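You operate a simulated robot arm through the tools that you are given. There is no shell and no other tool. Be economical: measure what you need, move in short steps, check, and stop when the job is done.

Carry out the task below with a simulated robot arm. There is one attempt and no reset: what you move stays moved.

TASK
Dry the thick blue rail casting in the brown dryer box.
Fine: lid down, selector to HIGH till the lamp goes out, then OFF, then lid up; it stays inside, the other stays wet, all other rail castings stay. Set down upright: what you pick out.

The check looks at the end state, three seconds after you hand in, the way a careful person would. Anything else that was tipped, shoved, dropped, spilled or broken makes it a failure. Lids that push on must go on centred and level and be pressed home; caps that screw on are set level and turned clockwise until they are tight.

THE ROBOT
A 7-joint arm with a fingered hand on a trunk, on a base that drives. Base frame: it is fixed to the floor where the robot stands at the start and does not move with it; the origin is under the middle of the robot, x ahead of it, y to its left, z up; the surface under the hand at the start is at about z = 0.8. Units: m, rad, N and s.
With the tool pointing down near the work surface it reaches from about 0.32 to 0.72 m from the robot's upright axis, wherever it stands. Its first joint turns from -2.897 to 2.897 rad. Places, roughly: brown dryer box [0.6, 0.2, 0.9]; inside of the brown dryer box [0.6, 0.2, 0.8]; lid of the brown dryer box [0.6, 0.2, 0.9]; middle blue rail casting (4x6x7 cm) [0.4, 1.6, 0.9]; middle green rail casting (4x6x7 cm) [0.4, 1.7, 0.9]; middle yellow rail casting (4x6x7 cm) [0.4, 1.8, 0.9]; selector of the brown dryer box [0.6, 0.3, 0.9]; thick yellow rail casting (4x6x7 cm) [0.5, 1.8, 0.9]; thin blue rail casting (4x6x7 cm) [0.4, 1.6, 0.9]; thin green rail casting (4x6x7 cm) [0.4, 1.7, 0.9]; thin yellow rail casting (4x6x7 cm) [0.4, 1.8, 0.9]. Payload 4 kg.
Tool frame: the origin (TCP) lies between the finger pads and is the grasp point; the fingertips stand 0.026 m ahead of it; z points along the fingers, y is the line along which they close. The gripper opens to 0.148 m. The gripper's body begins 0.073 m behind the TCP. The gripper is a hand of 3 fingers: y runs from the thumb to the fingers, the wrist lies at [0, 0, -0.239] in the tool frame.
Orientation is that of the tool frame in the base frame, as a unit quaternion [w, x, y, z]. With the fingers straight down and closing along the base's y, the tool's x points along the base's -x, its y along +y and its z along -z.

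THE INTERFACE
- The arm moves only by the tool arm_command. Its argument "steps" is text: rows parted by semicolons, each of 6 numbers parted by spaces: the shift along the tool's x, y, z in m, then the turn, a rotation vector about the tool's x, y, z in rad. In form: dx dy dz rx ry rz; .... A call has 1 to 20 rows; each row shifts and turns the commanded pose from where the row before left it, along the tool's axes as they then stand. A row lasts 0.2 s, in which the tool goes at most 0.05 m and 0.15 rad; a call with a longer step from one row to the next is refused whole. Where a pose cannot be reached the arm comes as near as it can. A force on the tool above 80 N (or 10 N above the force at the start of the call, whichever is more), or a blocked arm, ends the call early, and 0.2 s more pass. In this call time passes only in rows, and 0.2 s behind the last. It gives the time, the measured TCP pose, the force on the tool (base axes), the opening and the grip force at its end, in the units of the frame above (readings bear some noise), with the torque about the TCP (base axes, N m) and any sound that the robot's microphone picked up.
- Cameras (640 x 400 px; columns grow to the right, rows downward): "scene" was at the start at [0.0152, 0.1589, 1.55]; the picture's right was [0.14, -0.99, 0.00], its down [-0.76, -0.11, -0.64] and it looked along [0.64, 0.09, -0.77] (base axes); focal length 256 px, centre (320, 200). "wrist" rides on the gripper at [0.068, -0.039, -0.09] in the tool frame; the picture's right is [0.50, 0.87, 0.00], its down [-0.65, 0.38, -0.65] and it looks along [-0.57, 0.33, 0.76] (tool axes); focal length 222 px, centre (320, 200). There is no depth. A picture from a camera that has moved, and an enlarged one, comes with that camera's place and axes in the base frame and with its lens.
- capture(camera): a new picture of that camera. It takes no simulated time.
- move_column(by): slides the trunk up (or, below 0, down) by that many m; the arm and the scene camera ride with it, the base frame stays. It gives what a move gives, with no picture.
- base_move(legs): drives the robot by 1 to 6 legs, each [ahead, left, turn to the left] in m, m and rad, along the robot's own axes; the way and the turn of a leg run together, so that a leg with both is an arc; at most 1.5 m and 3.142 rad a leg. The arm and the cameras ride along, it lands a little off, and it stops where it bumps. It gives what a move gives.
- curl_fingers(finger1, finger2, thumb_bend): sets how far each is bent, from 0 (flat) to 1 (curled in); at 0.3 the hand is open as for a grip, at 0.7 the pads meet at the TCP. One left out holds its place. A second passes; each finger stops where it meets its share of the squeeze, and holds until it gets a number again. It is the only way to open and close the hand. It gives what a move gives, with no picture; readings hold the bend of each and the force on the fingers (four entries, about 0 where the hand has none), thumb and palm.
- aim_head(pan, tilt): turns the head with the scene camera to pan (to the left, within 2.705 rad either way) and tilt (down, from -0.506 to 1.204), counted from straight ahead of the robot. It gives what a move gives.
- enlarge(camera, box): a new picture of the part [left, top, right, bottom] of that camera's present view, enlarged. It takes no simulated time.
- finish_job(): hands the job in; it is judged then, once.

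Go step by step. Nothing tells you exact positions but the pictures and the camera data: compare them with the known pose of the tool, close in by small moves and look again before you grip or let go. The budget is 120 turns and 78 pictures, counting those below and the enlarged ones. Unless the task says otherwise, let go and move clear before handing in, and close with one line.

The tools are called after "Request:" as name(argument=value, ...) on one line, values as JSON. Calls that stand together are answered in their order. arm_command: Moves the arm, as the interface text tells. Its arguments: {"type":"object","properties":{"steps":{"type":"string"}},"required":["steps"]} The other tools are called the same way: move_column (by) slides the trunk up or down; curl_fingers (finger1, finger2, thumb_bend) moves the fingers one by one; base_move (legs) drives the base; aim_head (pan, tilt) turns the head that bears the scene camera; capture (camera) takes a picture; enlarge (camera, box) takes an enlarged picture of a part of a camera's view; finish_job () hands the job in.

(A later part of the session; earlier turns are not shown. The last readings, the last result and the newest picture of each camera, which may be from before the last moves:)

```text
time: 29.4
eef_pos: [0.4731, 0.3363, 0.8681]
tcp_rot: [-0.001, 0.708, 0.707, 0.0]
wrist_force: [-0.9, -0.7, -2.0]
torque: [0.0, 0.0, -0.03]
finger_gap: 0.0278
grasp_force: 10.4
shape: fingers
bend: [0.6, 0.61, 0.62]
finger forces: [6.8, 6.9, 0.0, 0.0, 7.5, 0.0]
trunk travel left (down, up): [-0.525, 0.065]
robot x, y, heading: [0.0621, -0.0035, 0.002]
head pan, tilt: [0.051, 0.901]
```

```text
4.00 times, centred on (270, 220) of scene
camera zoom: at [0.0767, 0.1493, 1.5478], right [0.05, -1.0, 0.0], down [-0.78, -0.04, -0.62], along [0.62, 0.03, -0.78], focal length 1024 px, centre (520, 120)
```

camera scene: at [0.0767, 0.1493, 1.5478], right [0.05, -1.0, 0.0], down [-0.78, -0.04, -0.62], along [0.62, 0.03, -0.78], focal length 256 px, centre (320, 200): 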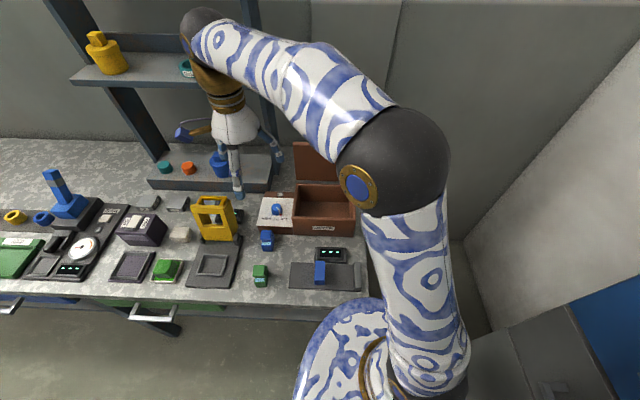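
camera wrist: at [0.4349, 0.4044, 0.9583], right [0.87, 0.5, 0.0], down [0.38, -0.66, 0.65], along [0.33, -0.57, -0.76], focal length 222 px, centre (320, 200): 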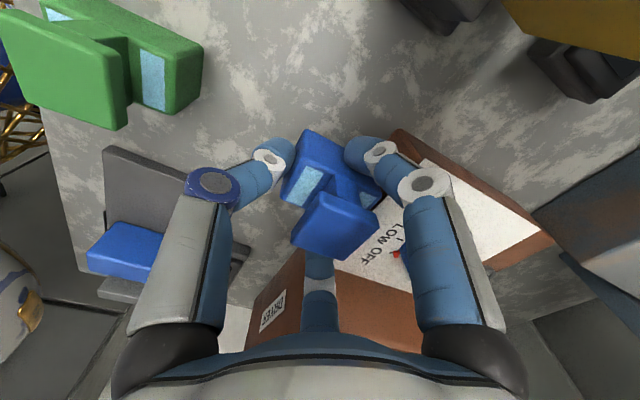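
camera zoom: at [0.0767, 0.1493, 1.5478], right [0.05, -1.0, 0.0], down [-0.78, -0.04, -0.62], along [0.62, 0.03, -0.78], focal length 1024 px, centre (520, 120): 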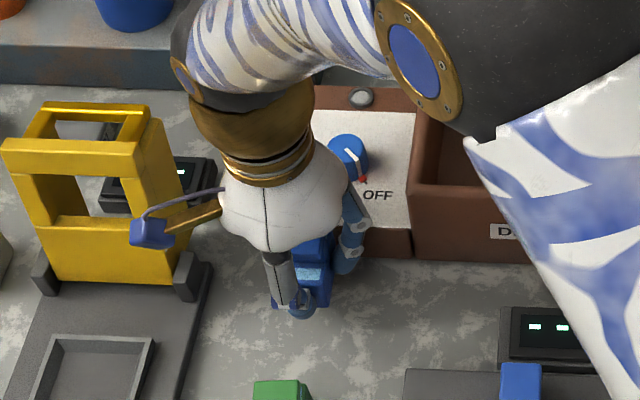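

The casting is held. I'll lift well above the box rim and carry it over the box.

Request:
arm_command(steps="0 0 -0.03 0 0 0;0 0 -0.04 0 0 0;0 0 -0.04 0 0 0;0 0 -0.035 0 0 0;-0.03 0.019 0 0 0 0;-0.03 0.019 0 0 0 0;-0.03 0.019 0 0 0 0;-0.03 0.019 0 0 0 0;-0.03 0.019 0 0 0 0;-0.029 0.019 0 0 0 0")

Request:
capture(camera="wrist")

Request:
enlarge(camera="scene", box=[250, 100, 390, 250])

```text
time: 31.6
eef_pos: [0.5874, 0.1561, 1.0136]
tcp_rot: [-0.001, 0.708, 0.706, 0.0]
wrist_force: [0.9, -0.6, -2.0]
torque: [-0.01, 0.04, -0.01]
finger_gap: 0.0277
grasp_force: 10.2
shape: fingers
bend: [0.61, 0.61, 0.62]
finger forces: [7.0, 7.0, 0.1, 0.0, 6.8, 0.0]
trunk travel left (down, up): [-0.525, 0.065]
robot x, y, heading: [0.0636, -0.0013, -0.009]
head pan, tilt: [0.051, 0.901]
```

```text
39 pictures are left
camera wrist: at [0.5502, 0.2249, 1.1031], right [0.87, 0.5, 0.0], down [0.38, -0.66, 0.65], along [0.33, -0.56, -0.76], focal length 222 px, centre (320, 200)
```

wrist: 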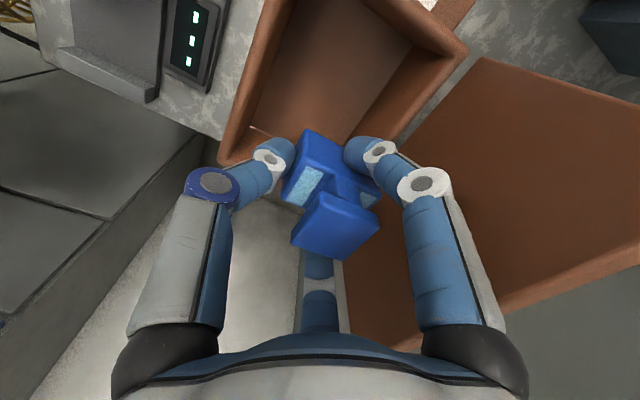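

```text
2.67 times, centred on (320, 175) of scene
camera zoom: at [0.077, 0.149, 1.5478], right [0.05, -1.0, 0.0], down [-0.78, -0.04, -0.62], along [0.62, 0.03, -0.78], focal length 683 px, centre (320, 267)
```

zoom: 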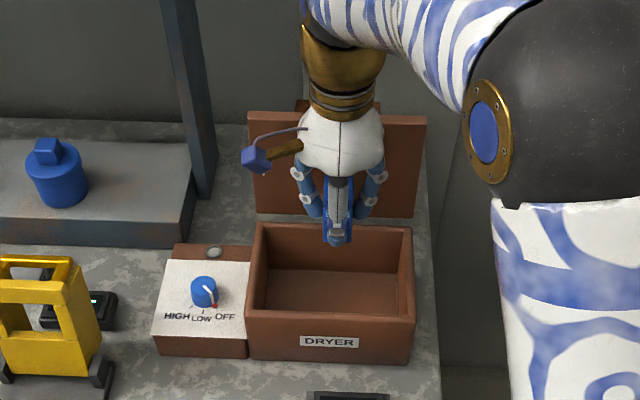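

The casting is over the box centre (about [0.597, 0.157]). I'll lower it down near the floor, watching the force.

Request:
arm_command(steps="0 0.001 0.04 0 0 0;0 0 0.04 0 0 0;0 0 0.03 0 0 0;0 0 0.02 0 0 0;0 0 0.012 0 0 0")

Request:
capture(camera="wrist")

Request:
enlarge(camera="scene", box=[250, 100, 390, 250])

```text
time: 32.8
eef_pos: [0.589, 0.1582, 0.8705]
tcp_rot: [0.0, 0.707, 0.707, 0.001]
wrist_force: [0.5, 0.5, -2.0]
torque: [0.02, 0.04, 0.0]
finger_gap: 0.0275
grasp_force: 10.1
shape: fingers
bend: [0.61, 0.61, 0.62]
finger forces: [6.9, 6.9, 0.1, 0.0, 6.8, 0.1]
trunk travel left (down, up): [-0.525, 0.065]
robot x, y, heading: [0.0622, -0.003, -0.001]
head pan, tilt: [0.051, 0.901]
```

```text
37 pictures are left
camera wrist: at [0.5513, 0.2273, 0.9615], right [0.87, 0.5, 0.0], down [0.38, -0.66, 0.65], along [0.33, -0.57, -0.76], focal length 222 px, centre (320, 200)
```

wrist: 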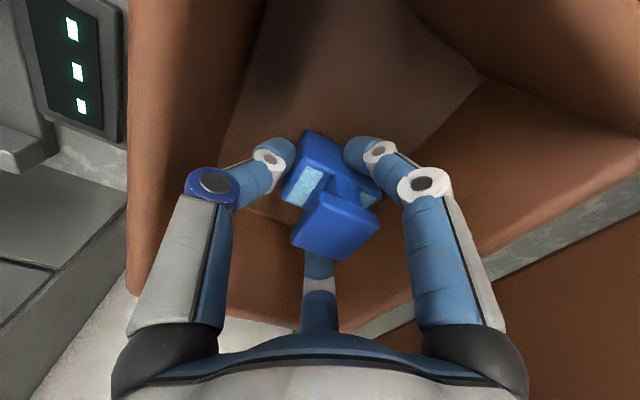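

```text
2.67 times, centred on (320, 175) of scene
camera zoom: at [0.077, 0.1493, 1.5478], right [0.05, -1.0, 0.0], down [-0.78, -0.04, -0.62], along [0.62, 0.03, -0.78], focal length 683 px, centre (320, 267)
```

zoom: 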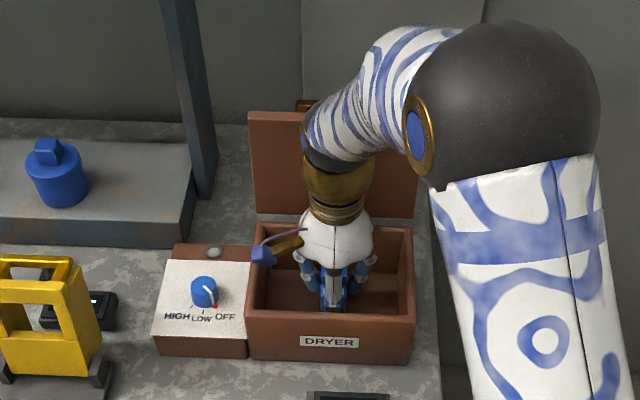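

Clear inside the box. I'll lower in tiny steps till it touches the floor.

Request:
arm_command(steps="0 0 0.004 0 0 0;0 0 0.004 0 0 0;0 0 0.003 0 0 0")

```text
time: 33.6
eef_pos: [0.5895, 0.1574, 0.8599]
tcp_rot: [-0.001, 0.708, 0.706, 0.001]
wrist_force: [-0.4, 0.7, -2.7]
torque: [0.0, -0.02, 0.02]
finger_gap: 0.0277
grasp_force: 10.5
shape: fingers
bend: [0.61, 0.61, 0.62]
finger forces: [6.8, 6.9, 0.1, 0.0, 6.8, 0.2]
trunk travel left (down, up): [-0.525, 0.065]
robot x, y, heading: [0.0624, -0.0008, -0.004]
head pan, tilt: [0.051, 0.901]
```

Request:
arm_command(steps="0 0 0.003 0 0 0;0 0 0.002 0 0 0;0 0 0.002 0 0 0")

```text
time: 34.4
eef_pos: [0.5875, 0.1573, 0.8539]
tcp_rot: [0.0, 0.708, 0.707, 0.002]
wrist_force: [-0.6, 0.2, 14.4]
torque: [0.04, -0.02, -0.02]
finger_gap: 0.0268
grasp_force: 12.5
shape: fingers
bend: [0.61, 0.61, 0.62]
finger forces: [8.7, 8.4, 0.0, 0.0, 8.5, 0.1]
trunk travel left (down, up): [-0.525, 0.065]
robot x, y, heading: [0.0634, -0.0028, -0.005]
head pan, tilt: [0.051, 0.901]
```

The casting rests on the floor of the box (14 N up). I'll open the digits a little and look.

Request:
curl_fingers(finger1=0.5, finger2=0.5, thumb_bend=0.5)

Request:
capture(camera="wrist")

```text
time: 35.4
eef_pos: [0.5885, 0.1575, 0.852]
tcp_rot: [0.0, 0.708, 0.706, 0.0]
wrist_force: [6.2, -0.3, -3.0]
torque: [0.06, 0.03, 0.04]
finger_gap: 0.0588
grasp_force: 3.0
shape: fingers
bend: [0.5, 0.5, 0.5]
finger forces: [0.0, 0.1, 0.0, 0.0, 6.0, 0.0]
trunk travel left (down, up): [-0.525, 0.065]
robot x, y, heading: [0.0564, -0.0021, -0.008]
head pan, tilt: [0.051, 0.901]
```

```text
35 pictures are left
camera wrist: at [0.5508, 0.2259, 0.9429], right [0.87, 0.5, 0.0], down [0.38, -0.66, 0.65], along [0.33, -0.57, -0.76], focal length 222 px, centre (320, 200)
```

wrist: 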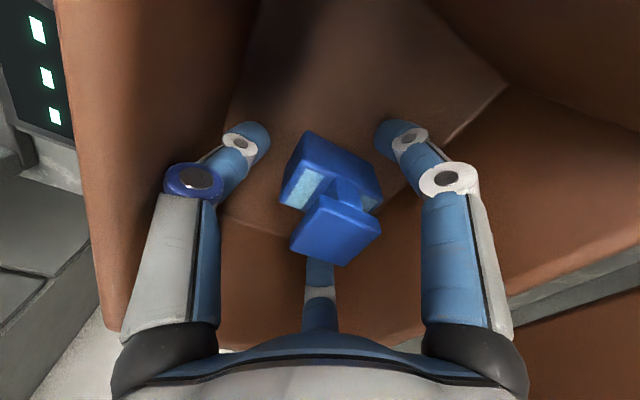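

The casting stands upright, and the thumb touches the front wall. I'll curl the thumb back a bit, then lift straight out.

Request:
curl_fingers(finger1=0.51, finger2=0.51, thumb_bend=0.54)

Request:
arm_command(steps="0 -0.003 -0.01 0 0 0;0 0 -0.02 0 0 0;0 0 -0.03 0 0 0;0 0 -0.04 0 0 0;0 0 -0.04 0 0 0;0 0 -0.04 0 0 0")

Request:
capture(camera="wrist")

```text
time: 36.4
eef_pos: [0.5875, 0.1567, 0.8526]
tcp_rot: [0.0, 0.708, 0.706, 0.001]
wrist_force: [-0.7, 1.4, 0.7]
torque: [0.01, 0.02, -0.01]
finger_gap: 0.0541
grasp_force: 0.1
shape: fingers
bend: [0.51, 0.51, 0.54]
finger forces: [0.0, 0.1, 0.0, 0.1, 0.0, 0.2]
trunk travel left (down, up): [-0.525, 0.065]
robot x, y, heading: [0.0622, -0.0014, -0.005]
head pan, tilt: [0.051, 0.901]
```

```text
time: 37.8
eef_pos: [0.5839, 0.1544, 1.0326]
tcp_rot: [0.0, 0.707, 0.707, 0.001]
wrist_force: [0.4, -0.8, 0.5]
torque: [0.0, 0.04, -0.03]
finger_gap: 0.0539
grasp_force: 0.1
shape: fingers
bend: [0.51, 0.51, 0.54]
finger forces: [0.0, 0.0, 0.0, 0.0, 0.0, 0.1]
trunk travel left (down, up): [-0.525, 0.065]
robot x, y, heading: [0.0575, -0.0012, -0.004]
head pan, tilt: [0.051, 0.901]
```

```text
34 pictures are left
camera wrist: at [0.546, 0.2239, 1.123], right [0.87, 0.5, 0.0], down [0.38, -0.66, 0.65], along [0.33, -0.57, -0.76], focal length 222 px, centre (320, 200)
```

wrist: 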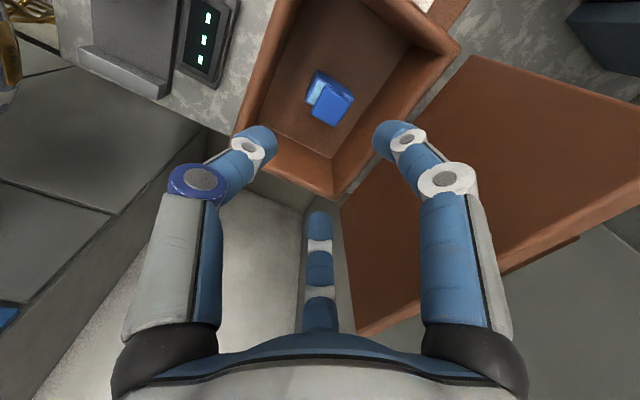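

The casting stands upright in the box. Next is closing the lid: I'll locate the handle bar behind the raised lid.

Request:
arm_command(steps="0 0.01 -0.04 0 0 0;0 0.03 -0.04 0 0 0;0 0.03 -0.02 0 0 0;0 0.03 -0.01 0 0 0;0 0.03 0 0 0 0")

Request:
capture(camera="wrist")

Request:
enlarge(camera="scene", box=[250, 90, 390, 250])

```text
time: 39.0
eef_pos: [0.6953, 0.1549, 1.1419]
tcp_rot: [0.0, 0.708, 0.706, 0.001]
wrist_force: [0.5, -0.1, -0.7]
torque: [-0.02, -0.06, 0.02]
finger_gap: 0.0543
grasp_force: 0.1
shape: fingers
bend: [0.51, 0.51, 0.54]
finger forces: [0.0, 0.0, 0.1, 0.0, 0.1, 0.1]
out of reach, approached as far as the arm can: row 5
trunk travel left (down, up): [-0.525, 0.065]
robot x, y, heading: [0.0608, -0.0031, -0.001]
head pan, tilt: [0.051, 0.901]
```

```text
33 pictures are left
camera wrist: at [0.658, 0.2243, 1.2319], right [0.87, 0.5, 0.0], down [0.38, -0.66, 0.65], along [0.33, -0.57, -0.76], focal length 222 px, centre (320, 200)
```

wrist: 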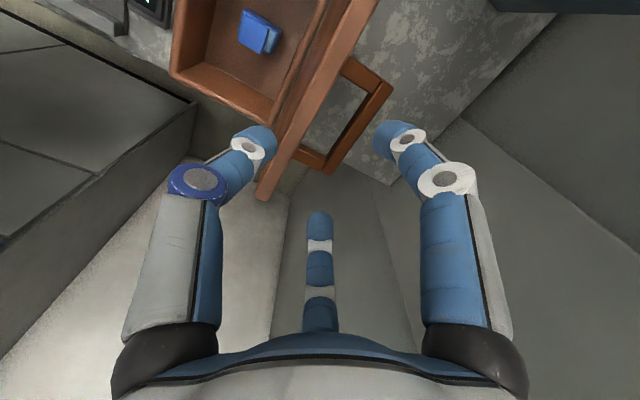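

```text
2.50 times, centred on (320, 170) of scene
camera zoom: at [0.0751, 0.1488, 1.548], right [0.05, -1.0, 0.0], down [-0.78, -0.04, -0.62], along [0.62, 0.03, -0.78], focal length 640 px, centre (320, 275)
```

zoom: 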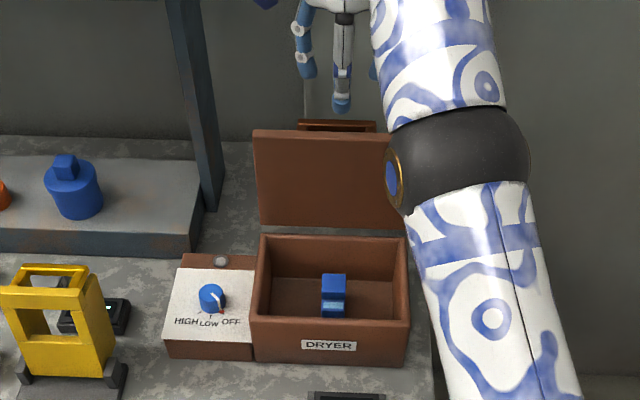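

The casting stands upright, and the handle bar is at about [0.73, 0.157, 1.04]. I'll raise the trunk to gain reach at height and then come down straight over the bar.

Request:
move_column(by=0.06)

Request:
curl_fingers(finger1=0.48, finger2=0.48, thumb_bend=0.57)

Request:
arm_command(steps="0.001 0.03 0.03 0 0 0;0.001 0.006 0.03 0 0 0")

Request:
capture(camera="wrist")

```text
time: 40.0
eef_pos: [0.6971, 0.157, 1.2003]
tcp_rot: [0.0, 0.708, 0.706, 0.0]
wrist_force: [-0.5, 0.3, -0.3]
torque: [-0.03, -0.01, -0.01]
finger_gap: 0.0542
grasp_force: 0.1
shape: fingers
bend: [0.51, 0.51, 0.54]
finger forces: [0.0, 0.0, 0.0, 0.0, 0.0, 0.0]
trunk travel left (down, up): [-0.585, 0.005]
robot x, y, heading: [0.0644, -0.0079, -0.006]
head pan, tilt: [0.051, 0.901]
```

```text
time: 41.0
eef_pos: [0.6972, 0.1556, 1.2008]
tcp_rot: [0.0, 0.708, 0.706, 0.001]
wrist_force: [-1.0, -0.3, 0.3]
torque: [0.02, -0.01, 0.02]
finger_gap: 0.0561
grasp_force: 0.0
shape: fingers
bend: [0.48, 0.48, 0.56]
finger forces: [0.0, 0.0, 0.0, 0.0, 0.1, 0.0]
trunk travel left (down, up): [-0.585, 0.005]
robot x, y, heading: [0.0642, -0.0027, -0.006]
head pan, tilt: [0.051, 0.901]
```

```text
time: 41.6
eef_pos: [0.7201, 0.1542, 1.1379]
tcp_rot: [0.0, 0.708, 0.706, 0.0]
wrist_force: [-0.3, -0.2, -0.7]
torque: [-0.04, 0.0, 0.02]
finger_gap: 0.0561
grasp_force: 0.0
shape: fingers
bend: [0.48, 0.48, 0.56]
finger forces: [0.1, 0.0, 0.1, 0.1, 0.1, 0.1]
out of reach, approached as far as the arm can: row 1
trunk travel left (down, up): [-0.585, 0.005]
robot x, y, heading: [0.0598, -0.0031, -0.005]
head pan, tilt: [0.051, 0.901]
```

```text
31 pictures are left
camera wrist: at [0.6829, 0.2229, 1.2282], right [0.87, 0.5, 0.0], down [0.38, -0.66, 0.65], along [0.33, -0.57, -0.76], focal length 222 px, centre (320, 200)
```

wrist: 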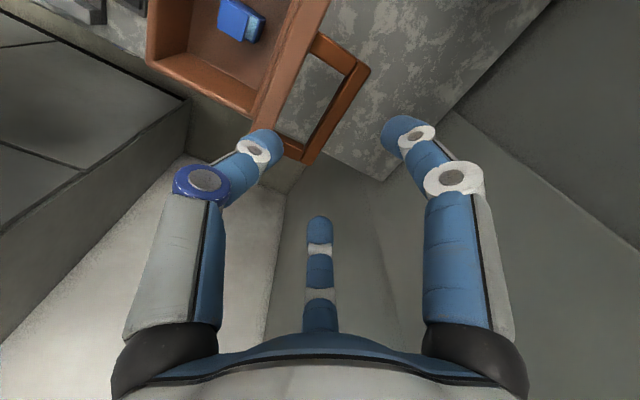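

The bar is at x about 0.728 and the lid's rear face at about 0.685, so the thumb has room at x 0.73. I'll go forward 9 mm and lower part-way.

Request:
arm_command(steps="0.003 0.01 0.02 0 0 0;0.002 0.003 0.02 0 0 0")

Request:
capture(camera="wrist")

```text
time: 42.2
eef_pos: [0.732, 0.1587, 1.0991]
tcp_rot: [-0.001, 0.708, 0.706, 0.001]
wrist_force: [-0.3, 0.1, -0.2]
torque: [-0.02, 0.04, -0.02]
finger_gap: 0.056
grasp_force: 0.1
shape: fingers
bend: [0.48, 0.48, 0.56]
finger forces: [0.0, 0.1, 0.0, 0.0, 0.1, 0.1]
trunk travel left (down, up): [-0.585, 0.005]
robot x, y, heading: [0.0601, -0.0058, -0.002]
head pan, tilt: [0.051, 0.901]
```

```text
30 pictures are left
camera wrist: at [0.6945, 0.2278, 1.1882], right [0.87, 0.5, 0.0], down [0.38, -0.66, 0.65], along [0.33, -0.57, -0.76], focal length 222 px, centre (320, 200)
```

wrist: 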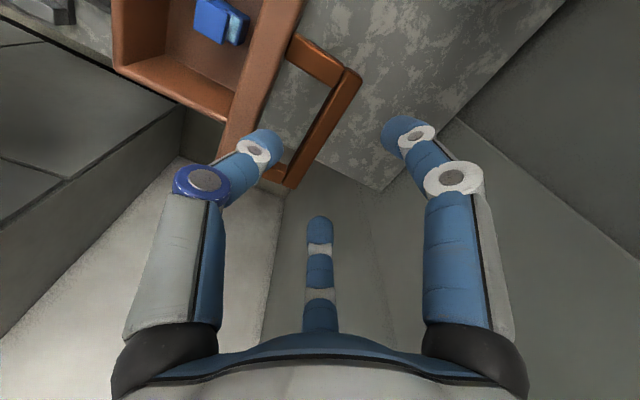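

The thumb lines up with the gap between lid and bar. I'll lower on.

Request:
arm_command(steps="0 0 0.02 0 0 0;0 0 0.02 0 0 0;0 0 0.012 0 0 0")

Request:
capture(camera="wrist")

```text
time: 43.0
eef_pos: [0.7331, 0.1574, 1.0455]
tcp_rot: [0.0, 0.708, 0.706, 0.001]
wrist_force: [0.7, 0.0, -0.4]
torque: [-0.03, 0.01, -0.01]
finger_gap: 0.0554
grasp_force: 0.3
shape: fingers
bend: [0.48, 0.48, 0.56]
finger forces: [0.1, 0.0, 0.1, 0.0, 0.4, 0.0]
trunk travel left (down, up): [-0.585, 0.005]
robot x, y, heading: [0.0597, -0.0031, -0.011]
head pan, tilt: [0.051, 0.901]
```

```text
29 pictures are left
camera wrist: at [0.6949, 0.2269, 1.136], right [0.87, 0.5, 0.0], down [0.38, -0.66, 0.65], along [0.33, -0.57, -0.76], focal length 222 px, centre (320, 200)
```

wrist: 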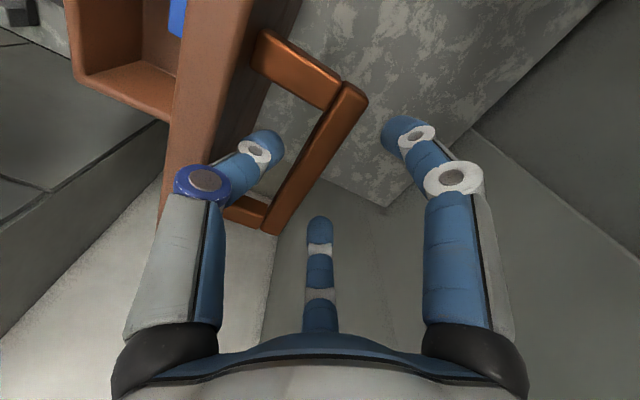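

Good. I'll curl all digits around the bar and then reverse the arc.

Request:
curl_fingers(finger1=0.67, finger2=0.67, thumb_bend=0.66)

Request:
arm_command(steps="0 -0.015 -0.003 0 0 0;0 -0.015 -0.003 0 0 0;0 -0.015 -0.002 0 0 0;0 -0.015 0 0 0 0;0 -0.015 0.002 0 0 0")

Request:
enlarge(camera="scene", box=[250, 90, 390, 250])

```text
time: 44.0
eef_pos: [0.7332, 0.1587, 1.0458]
tcp_rot: [0.0, 0.708, 0.706, 0.001]
wrist_force: [-1.5, -0.2, -2.9]
torque: [0.0, -0.03, 0.01]
finger_gap: 0.0154
grasp_force: 2.5
shape: fingers
bend: [0.66, 0.66, 0.64]
finger forces: [0.8, 0.7, 0.0, 0.0, 3.2, 0.0]
trunk travel left (down, up): [-0.585, 0.005]
robot x, y, heading: [0.0587, -0.0027, -0.009]
head pan, tilt: [0.051, 0.901]
```

```text
time: 45.2
eef_pos: [0.658, 0.1583, 1.0515]
tcp_rot: [0.0, 0.707, 0.707, 0.001]
wrist_force: [-0.1, 0.5, -0.6]
torque: [-0.03, -0.02, 0.01]
finger_gap: 0.0105
grasp_force: 0.8
shape: fingers
bend: [0.67, 0.67, 0.66]
finger forces: [0.0, 0.0, 0.1, 0.0, 0.8, 0.0]
trunk travel left (down, up): [-0.585, 0.005]
robot x, y, heading: [0.0617, -0.0021, -0.005]
head pan, tilt: [0.051, 0.901]
```

```text
2.50 times, centred on (320, 170) of scene
camera zoom: at [0.0765, 0.1492, 1.6078], right [0.05, -1.0, 0.0], down [-0.78, -0.04, -0.62], along [0.62, 0.03, -0.78], focal length 640 px, centre (320, 275)
```

zoom: 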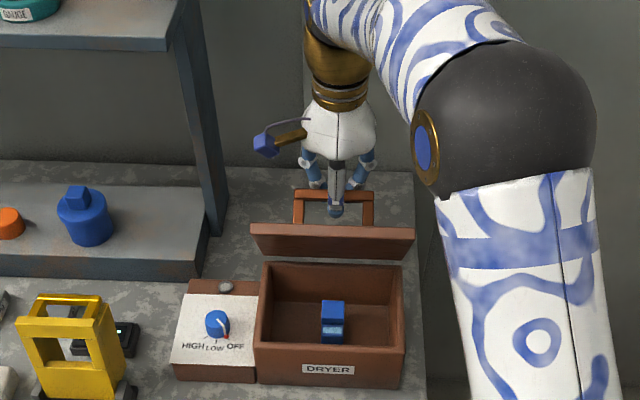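

The lid follows down. I continue the arc towards closed.

Request:
arm_command(steps="0 -0.015 0.001 0 0 0;0 -0.016 0.005 0 0 0;0 -0.016 0.010 0 0 0;0 -0.016 0.012 0 0 0;0 -0.015 0.014 0 0 0;0 -0.013 0.015 0 0 0;0 -0.009 0.015 0 0 0")

Request:
enlarge(camera="scene", box=[250, 90, 390, 250])

```text
time: 46.8
eef_pos: [0.5586, 0.1588, 0.9777]
tcp_rot: [0.0, 0.708, 0.706, 0.0]
wrist_force: [-2.4, -1.4, -0.8]
torque: [-0.05, 0.04, 0.0]
finger_gap: 0.011
grasp_force: 0.6
shape: fingers
bend: [0.67, 0.67, 0.66]
finger forces: [0.0, 0.0, 0.0, 0.1, 1.4, 0.0]
trunk travel left (down, up): [-0.585, 0.005]
robot x, y, heading: [0.0667, -0.003, -0.002]
head pan, tilt: [0.051, 0.901]
```

```text
2.50 times, centred on (320, 170) of scene
camera zoom: at [0.0765, 0.1491, 1.6078], right [0.05, -1.0, 0.0], down [-0.78, -0.04, -0.62], along [0.62, 0.03, -0.78], focal length 640 px, centre (320, 275)
```

zoom: 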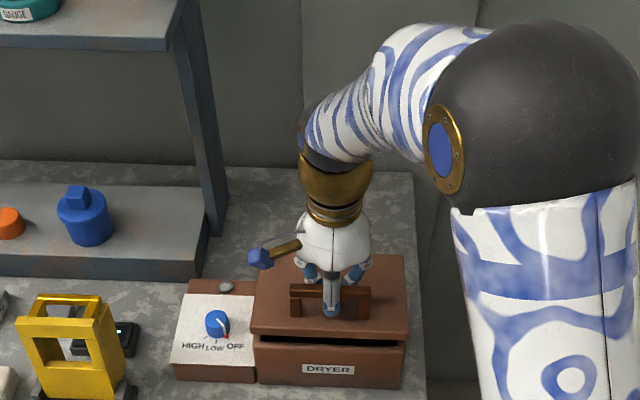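

Nearly closed, with a small gap left. I'll lower the last bit.

Request:
arm_command(steps="0 -0.006 0.008 0 0 0;0 -0.005 0.008 0 0 0;0 -0.003 0.004 0 0 0")

Request:
enlarge(camera="scene", box=[270, 150, 370, 250])

```text
time: 47.6
eef_pos: [0.5458, 0.1586, 0.9586]
tcp_rot: [0.0, 0.707, 0.707, 0.001]
wrist_force: [-0.3, 0.2, 0.4]
torque: [0.01, 0.02, 0.0]
finger_gap: 0.0097
grasp_force: 0.1
shape: fingers
bend: [0.67, 0.67, 0.66]
finger forces: [0.1, 0.0, 0.0, 0.0, 0.0, 0.0]
trunk travel left (down, up): [-0.585, 0.005]
robot x, y, heading: [0.0621, -0.0041, -0.008]
head pan, tilt: [0.051, 0.901]
```

```text
4.00 times, centred on (320, 200) of scene
camera zoom: at [0.0767, 0.1492, 1.6078], right [0.05, -1.0, 0.0], down [-0.78, -0.04, -0.62], along [0.62, 0.03, -0.78], focal length 1024 px, centre (320, 200)
```

zoom: 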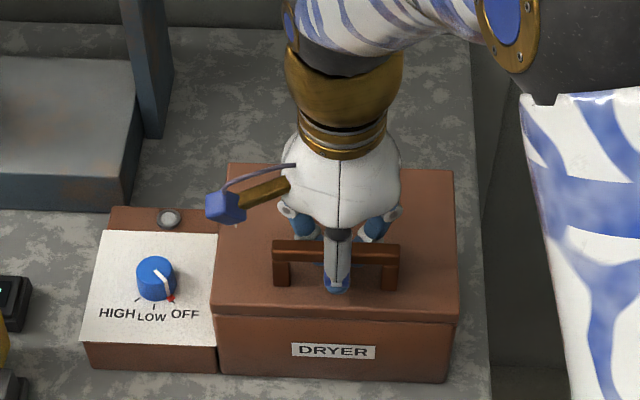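

The lid looks shut. I'll open the digits, press lightly on the lid as a check, then rise.

Request:
curl_fingers(finger1=0.48, finger2=0.48, thumb_bend=0.48)

Request:
arm_command(steps="0 -0.003 0.006 0 0 0;0 0 0.004 0 0 0")

Request:
arm_command(steps="0 0 -0.03 0 0 0;0 0 -0.04 0 0 0;0 0 -0.04 0 0 0;0 0 -0.03 0 0 0")

Request:
capture(camera="wrist")

Request:
enlarge(camera="scene", box=[260, 160, 360, 250])

```text
time: 48.6
eef_pos: [0.5439, 0.1587, 0.9591]
tcp_rot: [-0.001, 0.707, 0.707, 0.001]
wrist_force: [0.5, -0.5, 0.4]
torque: [0.03, 0.02, 0.01]
finger_gap: 0.0683
grasp_force: 0.1
shape: fingers
bend: [0.48, 0.48, 0.48]
finger forces: [0.0, 0.0, 0.1, 0.0, 0.0, 0.1]
trunk travel left (down, up): [-0.585, 0.005]
robot x, y, heading: [0.0635, -0.0056, -0.002]
head pan, tilt: [0.051, 0.901]
```

```text
time: 49.2
eef_pos: [0.5415, 0.1587, 0.952]
tcp_rot: [0.002, 0.708, 0.706, 0.004]
wrist_force: [-2.1, -0.9, 29.7]
torque: [-0.4, -0.65, 0.04]
finger_gap: 0.0678
grasp_force: 15.0
shape: fingers
bend: [0.48, 0.47, 0.48]
finger forces: [9.5, 19.7, 0.0, 0.0, 0.1, 0.0]
trunk travel left (down, up): [-0.585, 0.005]
robot x, y, heading: [0.0611, -0.0012, -0.004]
head pan, tilt: [0.051, 0.901]
```

```text
time: 50.2
eef_pos: [0.5423, 0.1579, 1.092]
tcp_rot: [0.0, 0.708, 0.706, 0.001]
wrist_force: [-0.4, -0.7, -0.8]
torque: [0.0, 0.01, -0.01]
finger_gap: 0.0686
grasp_force: 0.0
shape: fingers
bend: [0.48, 0.48, 0.48]
finger forces: [0.1, 0.0, 0.0, 0.0, 0.1, 0.1]
trunk travel left (down, up): [-0.585, 0.005]
robot x, y, heading: [0.0607, -0.0041, -0.006]
head pan, tilt: [0.051, 0.901]
```

```text
25 pictures are left
camera wrist: at [0.505, 0.2267, 1.1813], right [0.87, 0.5, 0.0], down [0.38, -0.66, 0.65], along [0.33, -0.57, -0.76], focal length 222 px, centre (320, 200)
```

wrist: 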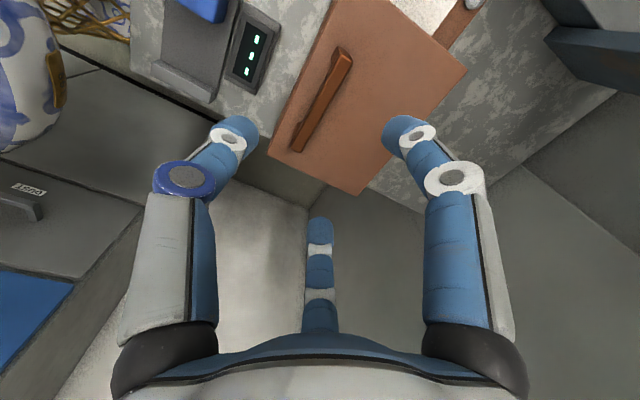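

```text
4.44 times, centred on (310, 205) of scene
camera zoom: at [0.0764, 0.1491, 1.6078], right [0.05, -1.0, 0.0], down [-0.78, -0.04, -0.62], along [0.62, 0.03, -0.78], focal length 1138 px, centre (364, 178)
```

zoom: 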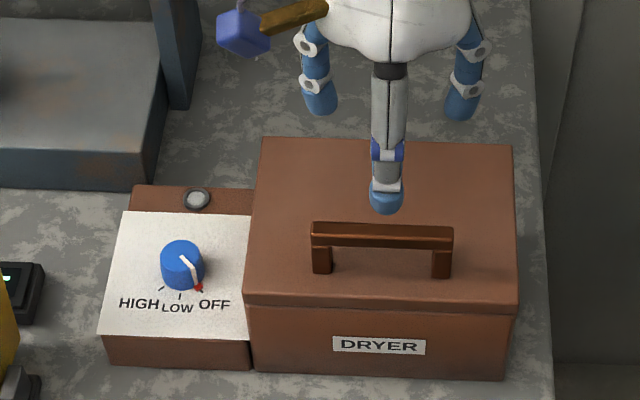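

The lid is fully down. The selector knob is around [0.575, 0.322], with OFF to HIGH a 90° turn clockwise from above; I'll turn the hand back a quarter and bring it above the knob.

Request:
arm_command(steps="0 0 0 0 0 -0.1428;0 0 0 0 0 -0.1428;0 0 0 0 0 -0.1428;0 0 0 0 0 -0.1428;0 0 0 0 0 -0.1428;0 0 0 0 0 -0.1428;0 0 0 0 0 -0.1428;0 0 0 0 0 -0.1428;0 0 0 0 0 -0.1428;0 0 0 0 0 -0.1428;0 0 0 0 0 -0.1428;-0.008 0.041 0 0 0 0;-0.008 0.041 0 0 0 0;-0.008 0.041 0 0 0 0;-0.008 0.041 0 0 0 0;0 0 0.04 0 0 0;0 0 0.04 0 0 0;0 0 0.02 0 0 0")

Request:
capture(camera="wrist")

Request:
enlarge(camera="scene", box=[260, 150, 360, 250])

```text
time: 54.0
eef_pos: [0.5739, 0.3233, 0.9882]
tcp_rot: [0.0, 0.001, 1.0, 0.001]
wrist_force: [-0.2, -0.4, -0.1]
torque: [-0.01, 0.03, 0.02]
finger_gap: 0.0687
grasp_force: 0.1
shape: fingers
bend: [0.48, 0.48, 0.48]
finger forces: [0.1, 0.1, 0.0, 0.0, 0.0, 0.1]
trunk travel left (down, up): [-0.585, 0.005]
robot x, y, heading: [0.061, -0.001, -0.004]
head pan, tilt: [0.051, 0.901]
```

```text
23 pictures are left
camera wrist: at [0.5078, 0.287, 1.0787], right [-0.5, 0.87, 0.0], down [0.66, 0.38, 0.66], along [0.57, 0.33, -0.76], focal length 222 px, centre (320, 200)
```

wrist: 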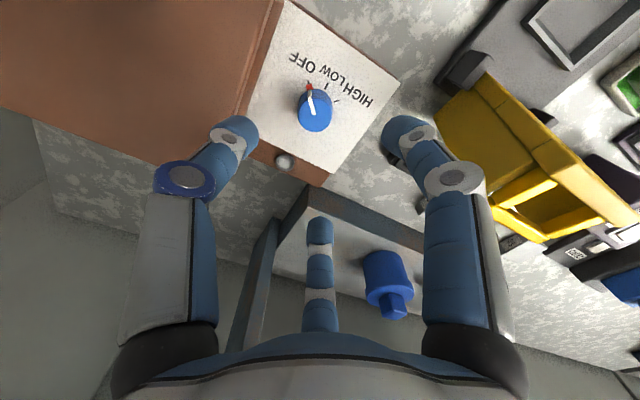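

```text
4.00 times, centred on (310, 200) of scene
camera zoom: at [0.0767, 0.1497, 1.6078], right [0.05, -1.0, 0.0], down [-0.78, -0.04, -0.62], along [0.62, 0.03, -0.78], focal length 1024 px, centre (360, 200)
```

zoom: 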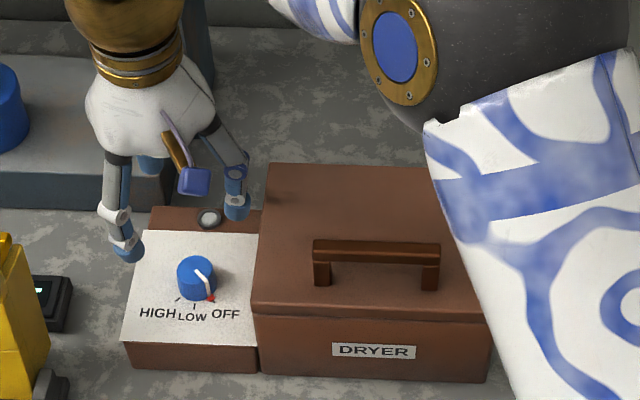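

The knob is centred near [0.567, 0.316] with its top at about z 0.89. I'll shift onto it and lower.

Request:
arm_command(steps="0.006 -0.007 0.02 0 0 0;0 0 0.03 0 0 0;0 0 0.02 0 0 0")

Request:
capture(camera="wrist")

```text
time: 54.8
eef_pos: [0.5672, 0.3182, 0.9189]
tcp_rot: [0.001, 0.001, 1.0, 0.002]
wrist_force: [-1.4, 8.9, 4.8]
torque: [-0.28, 0.0, -0.03]
finger_gap: 0.063
grasp_force: 5.0
shape: fingers
bend: [0.48, 0.48, 0.51]
finger forces: [0.0, 0.0, 0.0, 0.0, 10.1, 0.1]
trunk travel left (down, up): [-0.585, 0.005]
robot x, y, heading: [0.0606, 0.0002, -0.004]
head pan, tilt: [0.051, 0.901]
```

```text
21 pictures are left
camera wrist: at [0.5007, 0.28, 1.0093], right [-0.5, 0.87, 0.0], down [0.65, 0.37, 0.66], along [0.57, 0.33, -0.75], focal length 222 px, centre (320, 200)
```

wrist: 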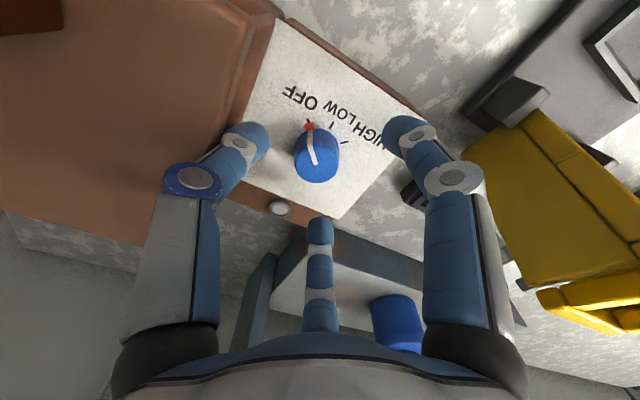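

The thumb brushes the lid's side, so I'll rise, pre-curl the digits more tightly and come down again slightly corrected.

Request:
arm_command(steps="0 0 -0.02 0 0 0;0.003 -0.003 -0.01 0 0 0")

Request:
curl_fingers(finger1=0.55, finger2=0.55, thumb_bend=0.55)

Request:
capture(camera="wrist")

```text
time: 55.4
eef_pos: [0.5649, 0.3122, 0.948]
tcp_rot: [-0.001, 0.002, 1.0, 0.001]
wrist_force: [0.4, 2.0, -0.3]
torque: [0.03, -0.01, 0.02]
finger_gap: 0.0657
grasp_force: 1.0
shape: fingers
bend: [0.48, 0.48, 0.49]
finger forces: [0.1, 0.0, 0.0, 0.0, 2.1, 0.1]
trunk travel left (down, up): [-0.585, 0.005]
robot x, y, heading: [0.0614, -0.004, 0.001]
head pan, tilt: [0.051, 0.901]
```

```text
time: 56.4
eef_pos: [0.5642, 0.3129, 0.9489]
tcp_rot: [0.001, 0.001, 1.0, 0.001]
wrist_force: [0.3, 0.1, 0.2]
torque: [-0.01, 0.03, -0.02]
finger_gap: 0.0463
grasp_force: 0.1
shape: fingers
bend: [0.55, 0.55, 0.55]
finger forces: [0.0, 0.2, 0.1, 0.0, 0.0, 0.0]
trunk travel left (down, up): [-0.585, 0.005]
robot x, y, heading: [0.0611, -0.002, -0.009]
head pan, tilt: [0.051, 0.901]
```

```text
20 pictures are left
camera wrist: at [0.4975, 0.2753, 1.0388], right [-0.5, 0.87, 0.0], down [0.66, 0.38, 0.66], along [0.57, 0.33, -0.76], focal length 222 px, centre (320, 200)
```

wrist: 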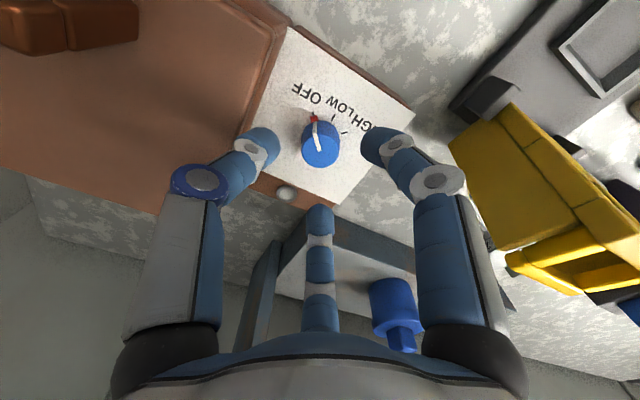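

The knob is centred under the hand now. I'll lower gently.

Request:
arm_command(steps="0 0.002 0.015 0 0 0;0 0 0.015 0 0 0;0 0 0.008 0 0 0;0 0 0.005 0 0 0")

Request:
capture(camera="wrist")

Request:
enlarge(camera="scene", box=[260, 150, 360, 250])

```text
time: 57.4
eef_pos: [0.564, 0.3164, 0.907]
tcp_rot: [0.002, 0.001, 1.0, 0.002]
wrist_force: [0.8, 3.8, 2.9]
torque: [-0.2, 0.03, 0.04]
finger_gap: 0.0443
grasp_force: 2.6
shape: fingers
bend: [0.55, 0.55, 0.56]
finger forces: [0.0, 0.0, 0.1, 0.0, 5.1, 0.1]
trunk travel left (down, up): [-0.585, 0.005]
robot x, y, heading: [0.0641, -0.0032, -0.005]
head pan, tilt: [0.051, 0.901]
```

```text
19 pictures are left
camera wrist: at [0.4977, 0.2778, 0.9972], right [-0.5, 0.87, 0.0], down [0.65, 0.38, 0.66], along [0.57, 0.33, -0.75], focal length 222 px, centre (320, 200)
```

wrist: 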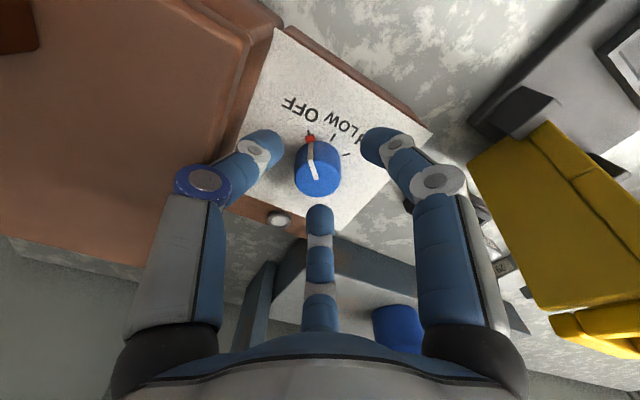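

```text
4.00 times, centred on (310, 200) of scene
camera zoom: at [0.0764, 0.1496, 1.6078], right [0.05, -1.0, 0.0], down [-0.78, -0.04, -0.62], along [0.62, 0.03, -0.78], focal length 1024 px, centre (360, 200)
```

zoom: 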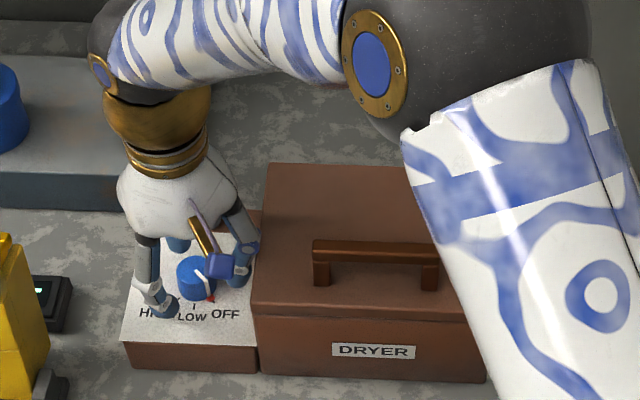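

Only the thumb's knuckle brushes the lid's side. I'll turn the hand slightly, lower 9 mm more and close on the knob.

Request:
arm_command(steps="0 0 0 0 0 0.15;0 0 0.005 0 0 0;0 0 0.004 0 0 0")

Request:
curl_fingers(finger1=0.7, finger2=0.7, thumb_bend=0.7)

Request:
capture(camera="wrist")

```text
time: 58.2
eef_pos: [0.5649, 0.3169, 0.8979]
tcp_rot: [0.001, 0.076, 0.997, 0.002]
wrist_force: [-1.8, 10.9, 9.7]
torque: [-0.76, 0.05, -0.19]
finger_gap: 0.0429
grasp_force: 7.2
shape: fingers
bend: [0.55, 0.55, 0.55]
finger forces: [0.0, 0.0, 0.0, 0.0, 14.0, 0.1]
trunk travel left (down, up): [-0.585, 0.005]
robot x, y, heading: [0.0637, -0.0043, -0.005]
head pan, tilt: [0.051, 0.901]
```

```text
time: 59.2
eef_pos: [0.5648, 0.3139, 0.8972]
tcp_rot: [0.001, 0.077, 0.997, 0.0]
wrist_force: [7.5, 1.5, 0.9]
torque: [0.04, -0.24, 0.04]
finger_gap: 0.0101
grasp_force: 10.2
shape: fingers
bend: [0.66, 0.58, 0.67]
finger forces: [2.9, 12.1, 0.1, 0.0, 4.8, 0.0]
trunk travel left (down, up): [-0.585, 0.005]
robot x, y, heading: [0.0609, -0.0008, -0.008]
head pan, tilt: [0.051, 0.901]
```

```text
17 pictures are left
camera wrist: at [0.4937, 0.2875, 0.9875], right [-0.36, 0.93, 0.0], down [0.7, 0.27, 0.65], along [0.61, 0.24, -0.76], focal length 222 px, centre (320, 200)
```

wrist: 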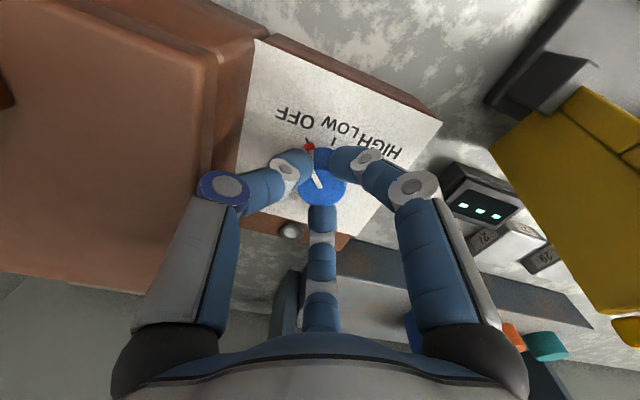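

The grip is off-centre; the knob lies about 8 mm further ahead. I'll open a little, shift and re-grip.

Request:
curl_fingers(finger1=0.56, finger2=0.54, thumb_bend=0.57)

Request:
arm_command(steps="-0.007 0.004 0 0 0 0")

Request:
curl_fingers(finger1=0.7, finger2=0.7, thumb_bend=0.7)

```text
time: 60.2
eef_pos: [0.5633, 0.3162, 0.8982]
tcp_rot: [0.0, 0.076, 0.997, 0.0]
wrist_force: [-4.4, 10.3, 4.8]
torque: [-0.45, -0.07, -0.33]
finger_gap: 0.0385
grasp_force: 6.1
shape: fingers
bend: [0.56, 0.54, 0.57]
finger forces: [0.0, 0.0, 0.0, 0.1, 11.6, 0.0]
trunk travel left (down, up): [-0.585, 0.005]
robot x, y, heading: [0.0602, 0.0004, -0.003]
head pan, tilt: [0.051, 0.901]
```

```text
time: 60.6
eef_pos: [0.5728, 0.3167, 0.8974]
tcp_rot: [0.001, 0.076, 0.997, 0.001]
wrist_force: [-0.9, 3.7, -1.1]
torque: [-0.08, 0.02, -0.05]
finger_gap: 0.0404
grasp_force: 1.8
shape: fingers
bend: [0.56, 0.54, 0.57]
finger forces: [0.0, 0.0, 0.1, 0.0, 3.8, 0.1]
trunk travel left (down, up): [-0.585, 0.005]
robot x, y, heading: [0.0603, -0.0026, -0.004]
head pan, tilt: [0.051, 0.901]
```

```text
time: 61.6
eef_pos: [0.5721, 0.3159, 0.8977]
tcp_rot: [0.0, 0.076, 0.997, 0.001]
wrist_force: [0.9, -2.8, -2.1]
torque: [-0.12, -0.04, 0.02]
finger_gap: 0.0189
grasp_force: 11.1
shape: fingers
bend: [0.62, 0.61, 0.65]
finger forces: [5.9, 6.9, 0.1, 0.0, 9.2, 0.0]
trunk travel left (down, up): [-0.585, 0.005]
robot x, y, heading: [0.0622, -0.0016, -0.007]
head pan, tilt: [0.051, 0.901]
```

Well centred now. I'll turn clockwise by 90° to HIGH.

Request:
arm_command(steps="0 0 0 0 0 0.15;0 0 0 0 0 0.15;0 0 0 0 0 0.15;0 0 0 0 0 0.15;0 0 0 0 0 0.15;0 0 0 0 0 0.15;0 0 0 0 0 0.15;0 0 0 0 0 0.15;0 0 0 0 0 0.15;0 0 0 0 0 0.15;0 0 0 0 0 0.07")

Request:
capture(camera="wrist")

Request:
enlarge(camera="scene", box=[260, 150, 360, 250])

```text
time: 64.0
eef_pos: [0.5709, 0.3187, 0.8975]
tcp_rot: [-0.001, 0.759, 0.651, 0.001]
wrist_force: [-2.3, 3.8, -1.5]
torque: [0.08, 0.11, 0.04]
finger_gap: 0.0189
grasp_force: 11.4
shape: fingers
bend: [0.62, 0.63, 0.65]
finger forces: [8.2, 5.6, 0.0, 0.0, 9.1, 0.0]
trunk travel left (down, up): [-0.585, 0.005]
robot x, y, heading: [0.0616, 0.001, 0.0]
head pan, tilt: [0.051, 0.901]
```

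```text
16 pictures are left
camera wrist: at [0.5446, 0.3925, 0.9881], right [0.93, 0.36, 0.0], down [0.27, -0.71, 0.65], along [0.24, -0.61, -0.76], focal length 222 px, centre (320, 200)
```

wrist: 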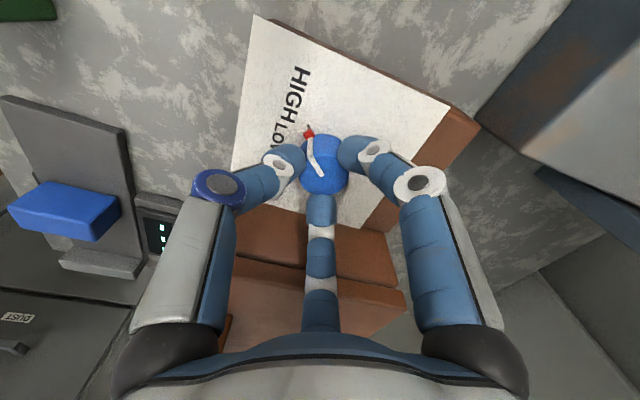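

```text
4.00 times, centred on (310, 200) of scene
camera zoom: at [0.0765, 0.1498, 1.6078], right [0.05, -1.0, 0.0], down [-0.78, -0.04, -0.62], along [0.62, 0.03, -0.78], focal length 1024 px, centre (360, 200)
```

zoom: 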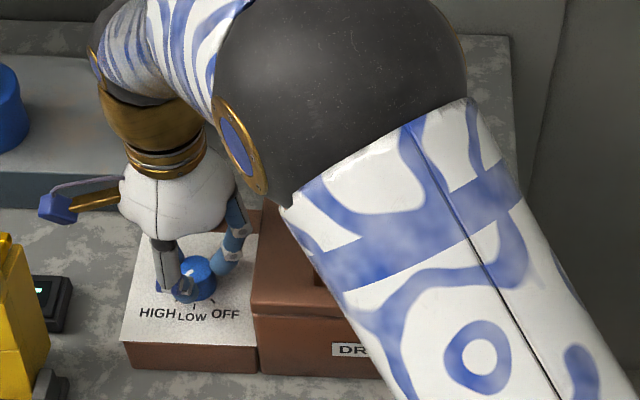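

The pointer now stands at HIGH. I'll release and rise to see the lamp.

Request:
curl_fingers(finger1=0.56, finger2=0.56, thumb_bend=0.56)

Request:
arm_command(steps="0 0 -0.02 0 0 0;0 0 -0.03 0 0 0;0 0 -0.04 0 0 0")

Request:
enlarge(camera="scene", box=[260, 150, 360, 250])

```text
time: 65.0
eef_pos: [0.5721, 0.3171, 0.8968]
tcp_rot: [0.0, 0.759, 0.651, 0.0]
wrist_force: [0.0, -0.4, -0.1]
torque: [0.0, 0.04, 0.0]
finger_gap: 0.0419
grasp_force: 0.0
shape: fingers
bend: [0.56, 0.56, 0.56]
finger forces: [0.0, 0.0, 0.0, 0.0, 0.1, 0.0]
trunk travel left (down, up): [-0.585, 0.005]
robot x, y, heading: [0.0615, -0.002, -0.007]
head pan, tilt: [0.051, 0.901]
```

```text
time: 65.8
eef_pos: [0.5719, 0.3165, 0.9892]
tcp_rot: [-0.001, 0.758, 0.653, 0.001]
wrist_force: [-1.1, 0.5, 0.1]
torque: [0.01, 0.01, 0.0]
finger_gap: 0.0418
grasp_force: 0.1
shape: fingers
bend: [0.56, 0.56, 0.56]
finger forces: [0.0, 0.0, 0.0, 0.0, 0.1, 0.1]
trunk travel left (down, up): [-0.585, 0.005]
robot x, y, heading: [0.0615, -0.0011, -0.003]
head pan, tilt: [0.051, 0.901]
```

```text
4.00 times, centred on (310, 200) of scene
camera zoom: at [0.0764, 0.1491, 1.6078], right [0.05, -1.0, 0.0], down [-0.78, -0.04, -0.62], along [0.62, 0.03, -0.78], focal length 1024 px, centre (360, 200)
```

zoom: 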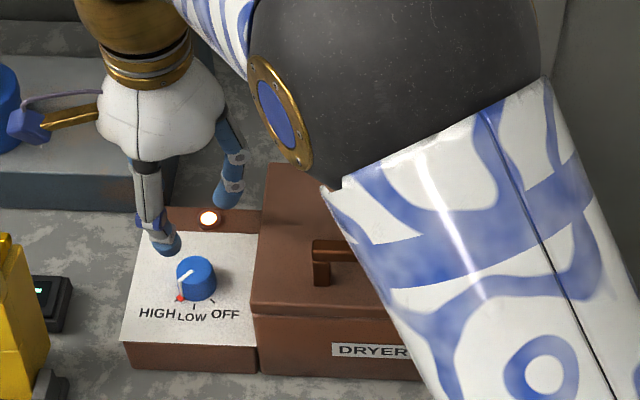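

The lamp is lit. I'll wait four seconds at a time and check.

Request:
arm_command(steps="0 0 0 0 0 0;0 0 0 0 0 0;0 0 0 0 0 0;0 0 0 0 0 0;0 0 0 0 0 0;0 0 0 0 0 0;0 0 0 0 0 0;0 0 0 0 0 0;0 0 0 0 0 0;0 0 0 0 0 0;0 0 0 0 0 0;0 0 0 0 0 0;0 0 0 0 0 0;0 0 0 0 0 0;0 0 0 0 0 0;0 0 0 0 0 0;0 0 0 0 0 0;0 0 0 0 0 0;0 0 0 0 0 0;0 0 0 0 0 0")

Request:
enlarge(camera="scene", box=[260, 180, 320, 240])

```text
time: 70.0
eef_pos: [0.5724, 0.317, 0.9903]
tcp_rot: [0.0, 0.758, 0.653, 0.001]
wrist_force: [-0.2, -0.6, 0.2]
torque: [0.01, -0.01, 0.0]
finger_gap: 0.042
grasp_force: 0.0
shape: fingers
bend: [0.56, 0.56, 0.56]
finger forces: [0.0, 0.0, 0.1, 0.0, 0.1, 0.0]
trunk travel left (down, up): [-0.585, 0.005]
robot x, y, heading: [0.0638, -0.0008, -0.006]
head pan, tilt: [0.051, 0.901]
```

```text
6.67 times, centred on (290, 210) of scene
camera zoom: at [0.0767, 0.1492, 1.6078], right [0.05, -1.0, 0.0], down [-0.78, -0.04, -0.62], along [0.62, 0.03, -0.78], focal length 1707 px, centre (520, 133)
```

zoom: 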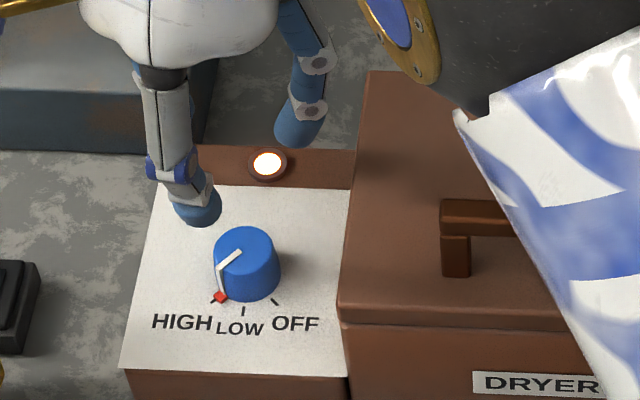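

Still lit, with the pointer squarely at HIGH. I'll wait longer.

Request:
arm_command(steps="0 0 0 0 0 0;0 0 0 0 0 0;0 0 0 0 0 0;0 0 0 0 0 0;0 0 0 0 0 0;0 0 0 0 0 0;0 0 0 0 0 0;0 0 0 0 0 0;0 0 0 0 0 0;0 0 0 0 0 0;0 0 0 0 0 0;0 0 0 0 0 0;0 0 0 0 0 0;0 0 0 0 0 0;0 0 0 0 0 0;0 0 0 0 0 0;0 0 0 0 0 0;0 0 0 0 0 0;0 0 0 0 0 0;0 0 0 0 0 0")

Request:
enlarge(camera="scene", box=[260, 180, 320, 240])

```text
time: 74.2
eef_pos: [0.5718, 0.3168, 0.9902]
tcp_rot: [-0.001, 0.758, 0.652, 0.0]
wrist_force: [0.8, 0.0, 0.1]
torque: [-0.01, 0.01, 0.02]
finger_gap: 0.042
grasp_force: 0.0
shape: fingers
bend: [0.56, 0.56, 0.56]
finger forces: [0.0, 0.1, 0.0, 0.0, 0.0, 0.0]
trunk travel left (down, up): [-0.585, 0.005]
robot x, y, heading: [0.0646, -0.0054, -0.004]
head pan, tilt: [0.051, 0.901]
```

```text
6.67 times, centred on (290, 210) of scene
camera zoom: at [0.0767, 0.1492, 1.6078], right [0.05, -1.0, 0.0], down [-0.78, -0.04, -0.62], along [0.62, 0.03, -0.78], focal length 1707 px, centre (520, 133)
```

zoom: 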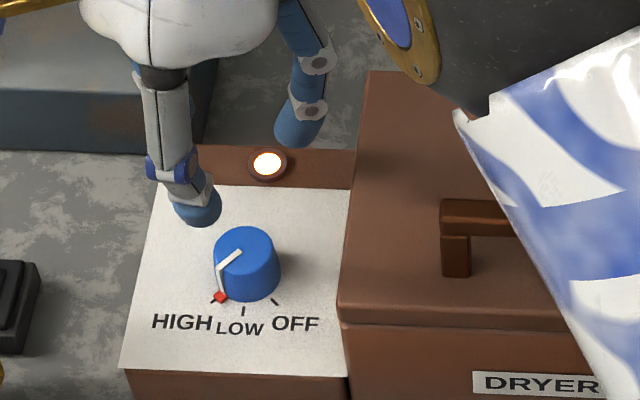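

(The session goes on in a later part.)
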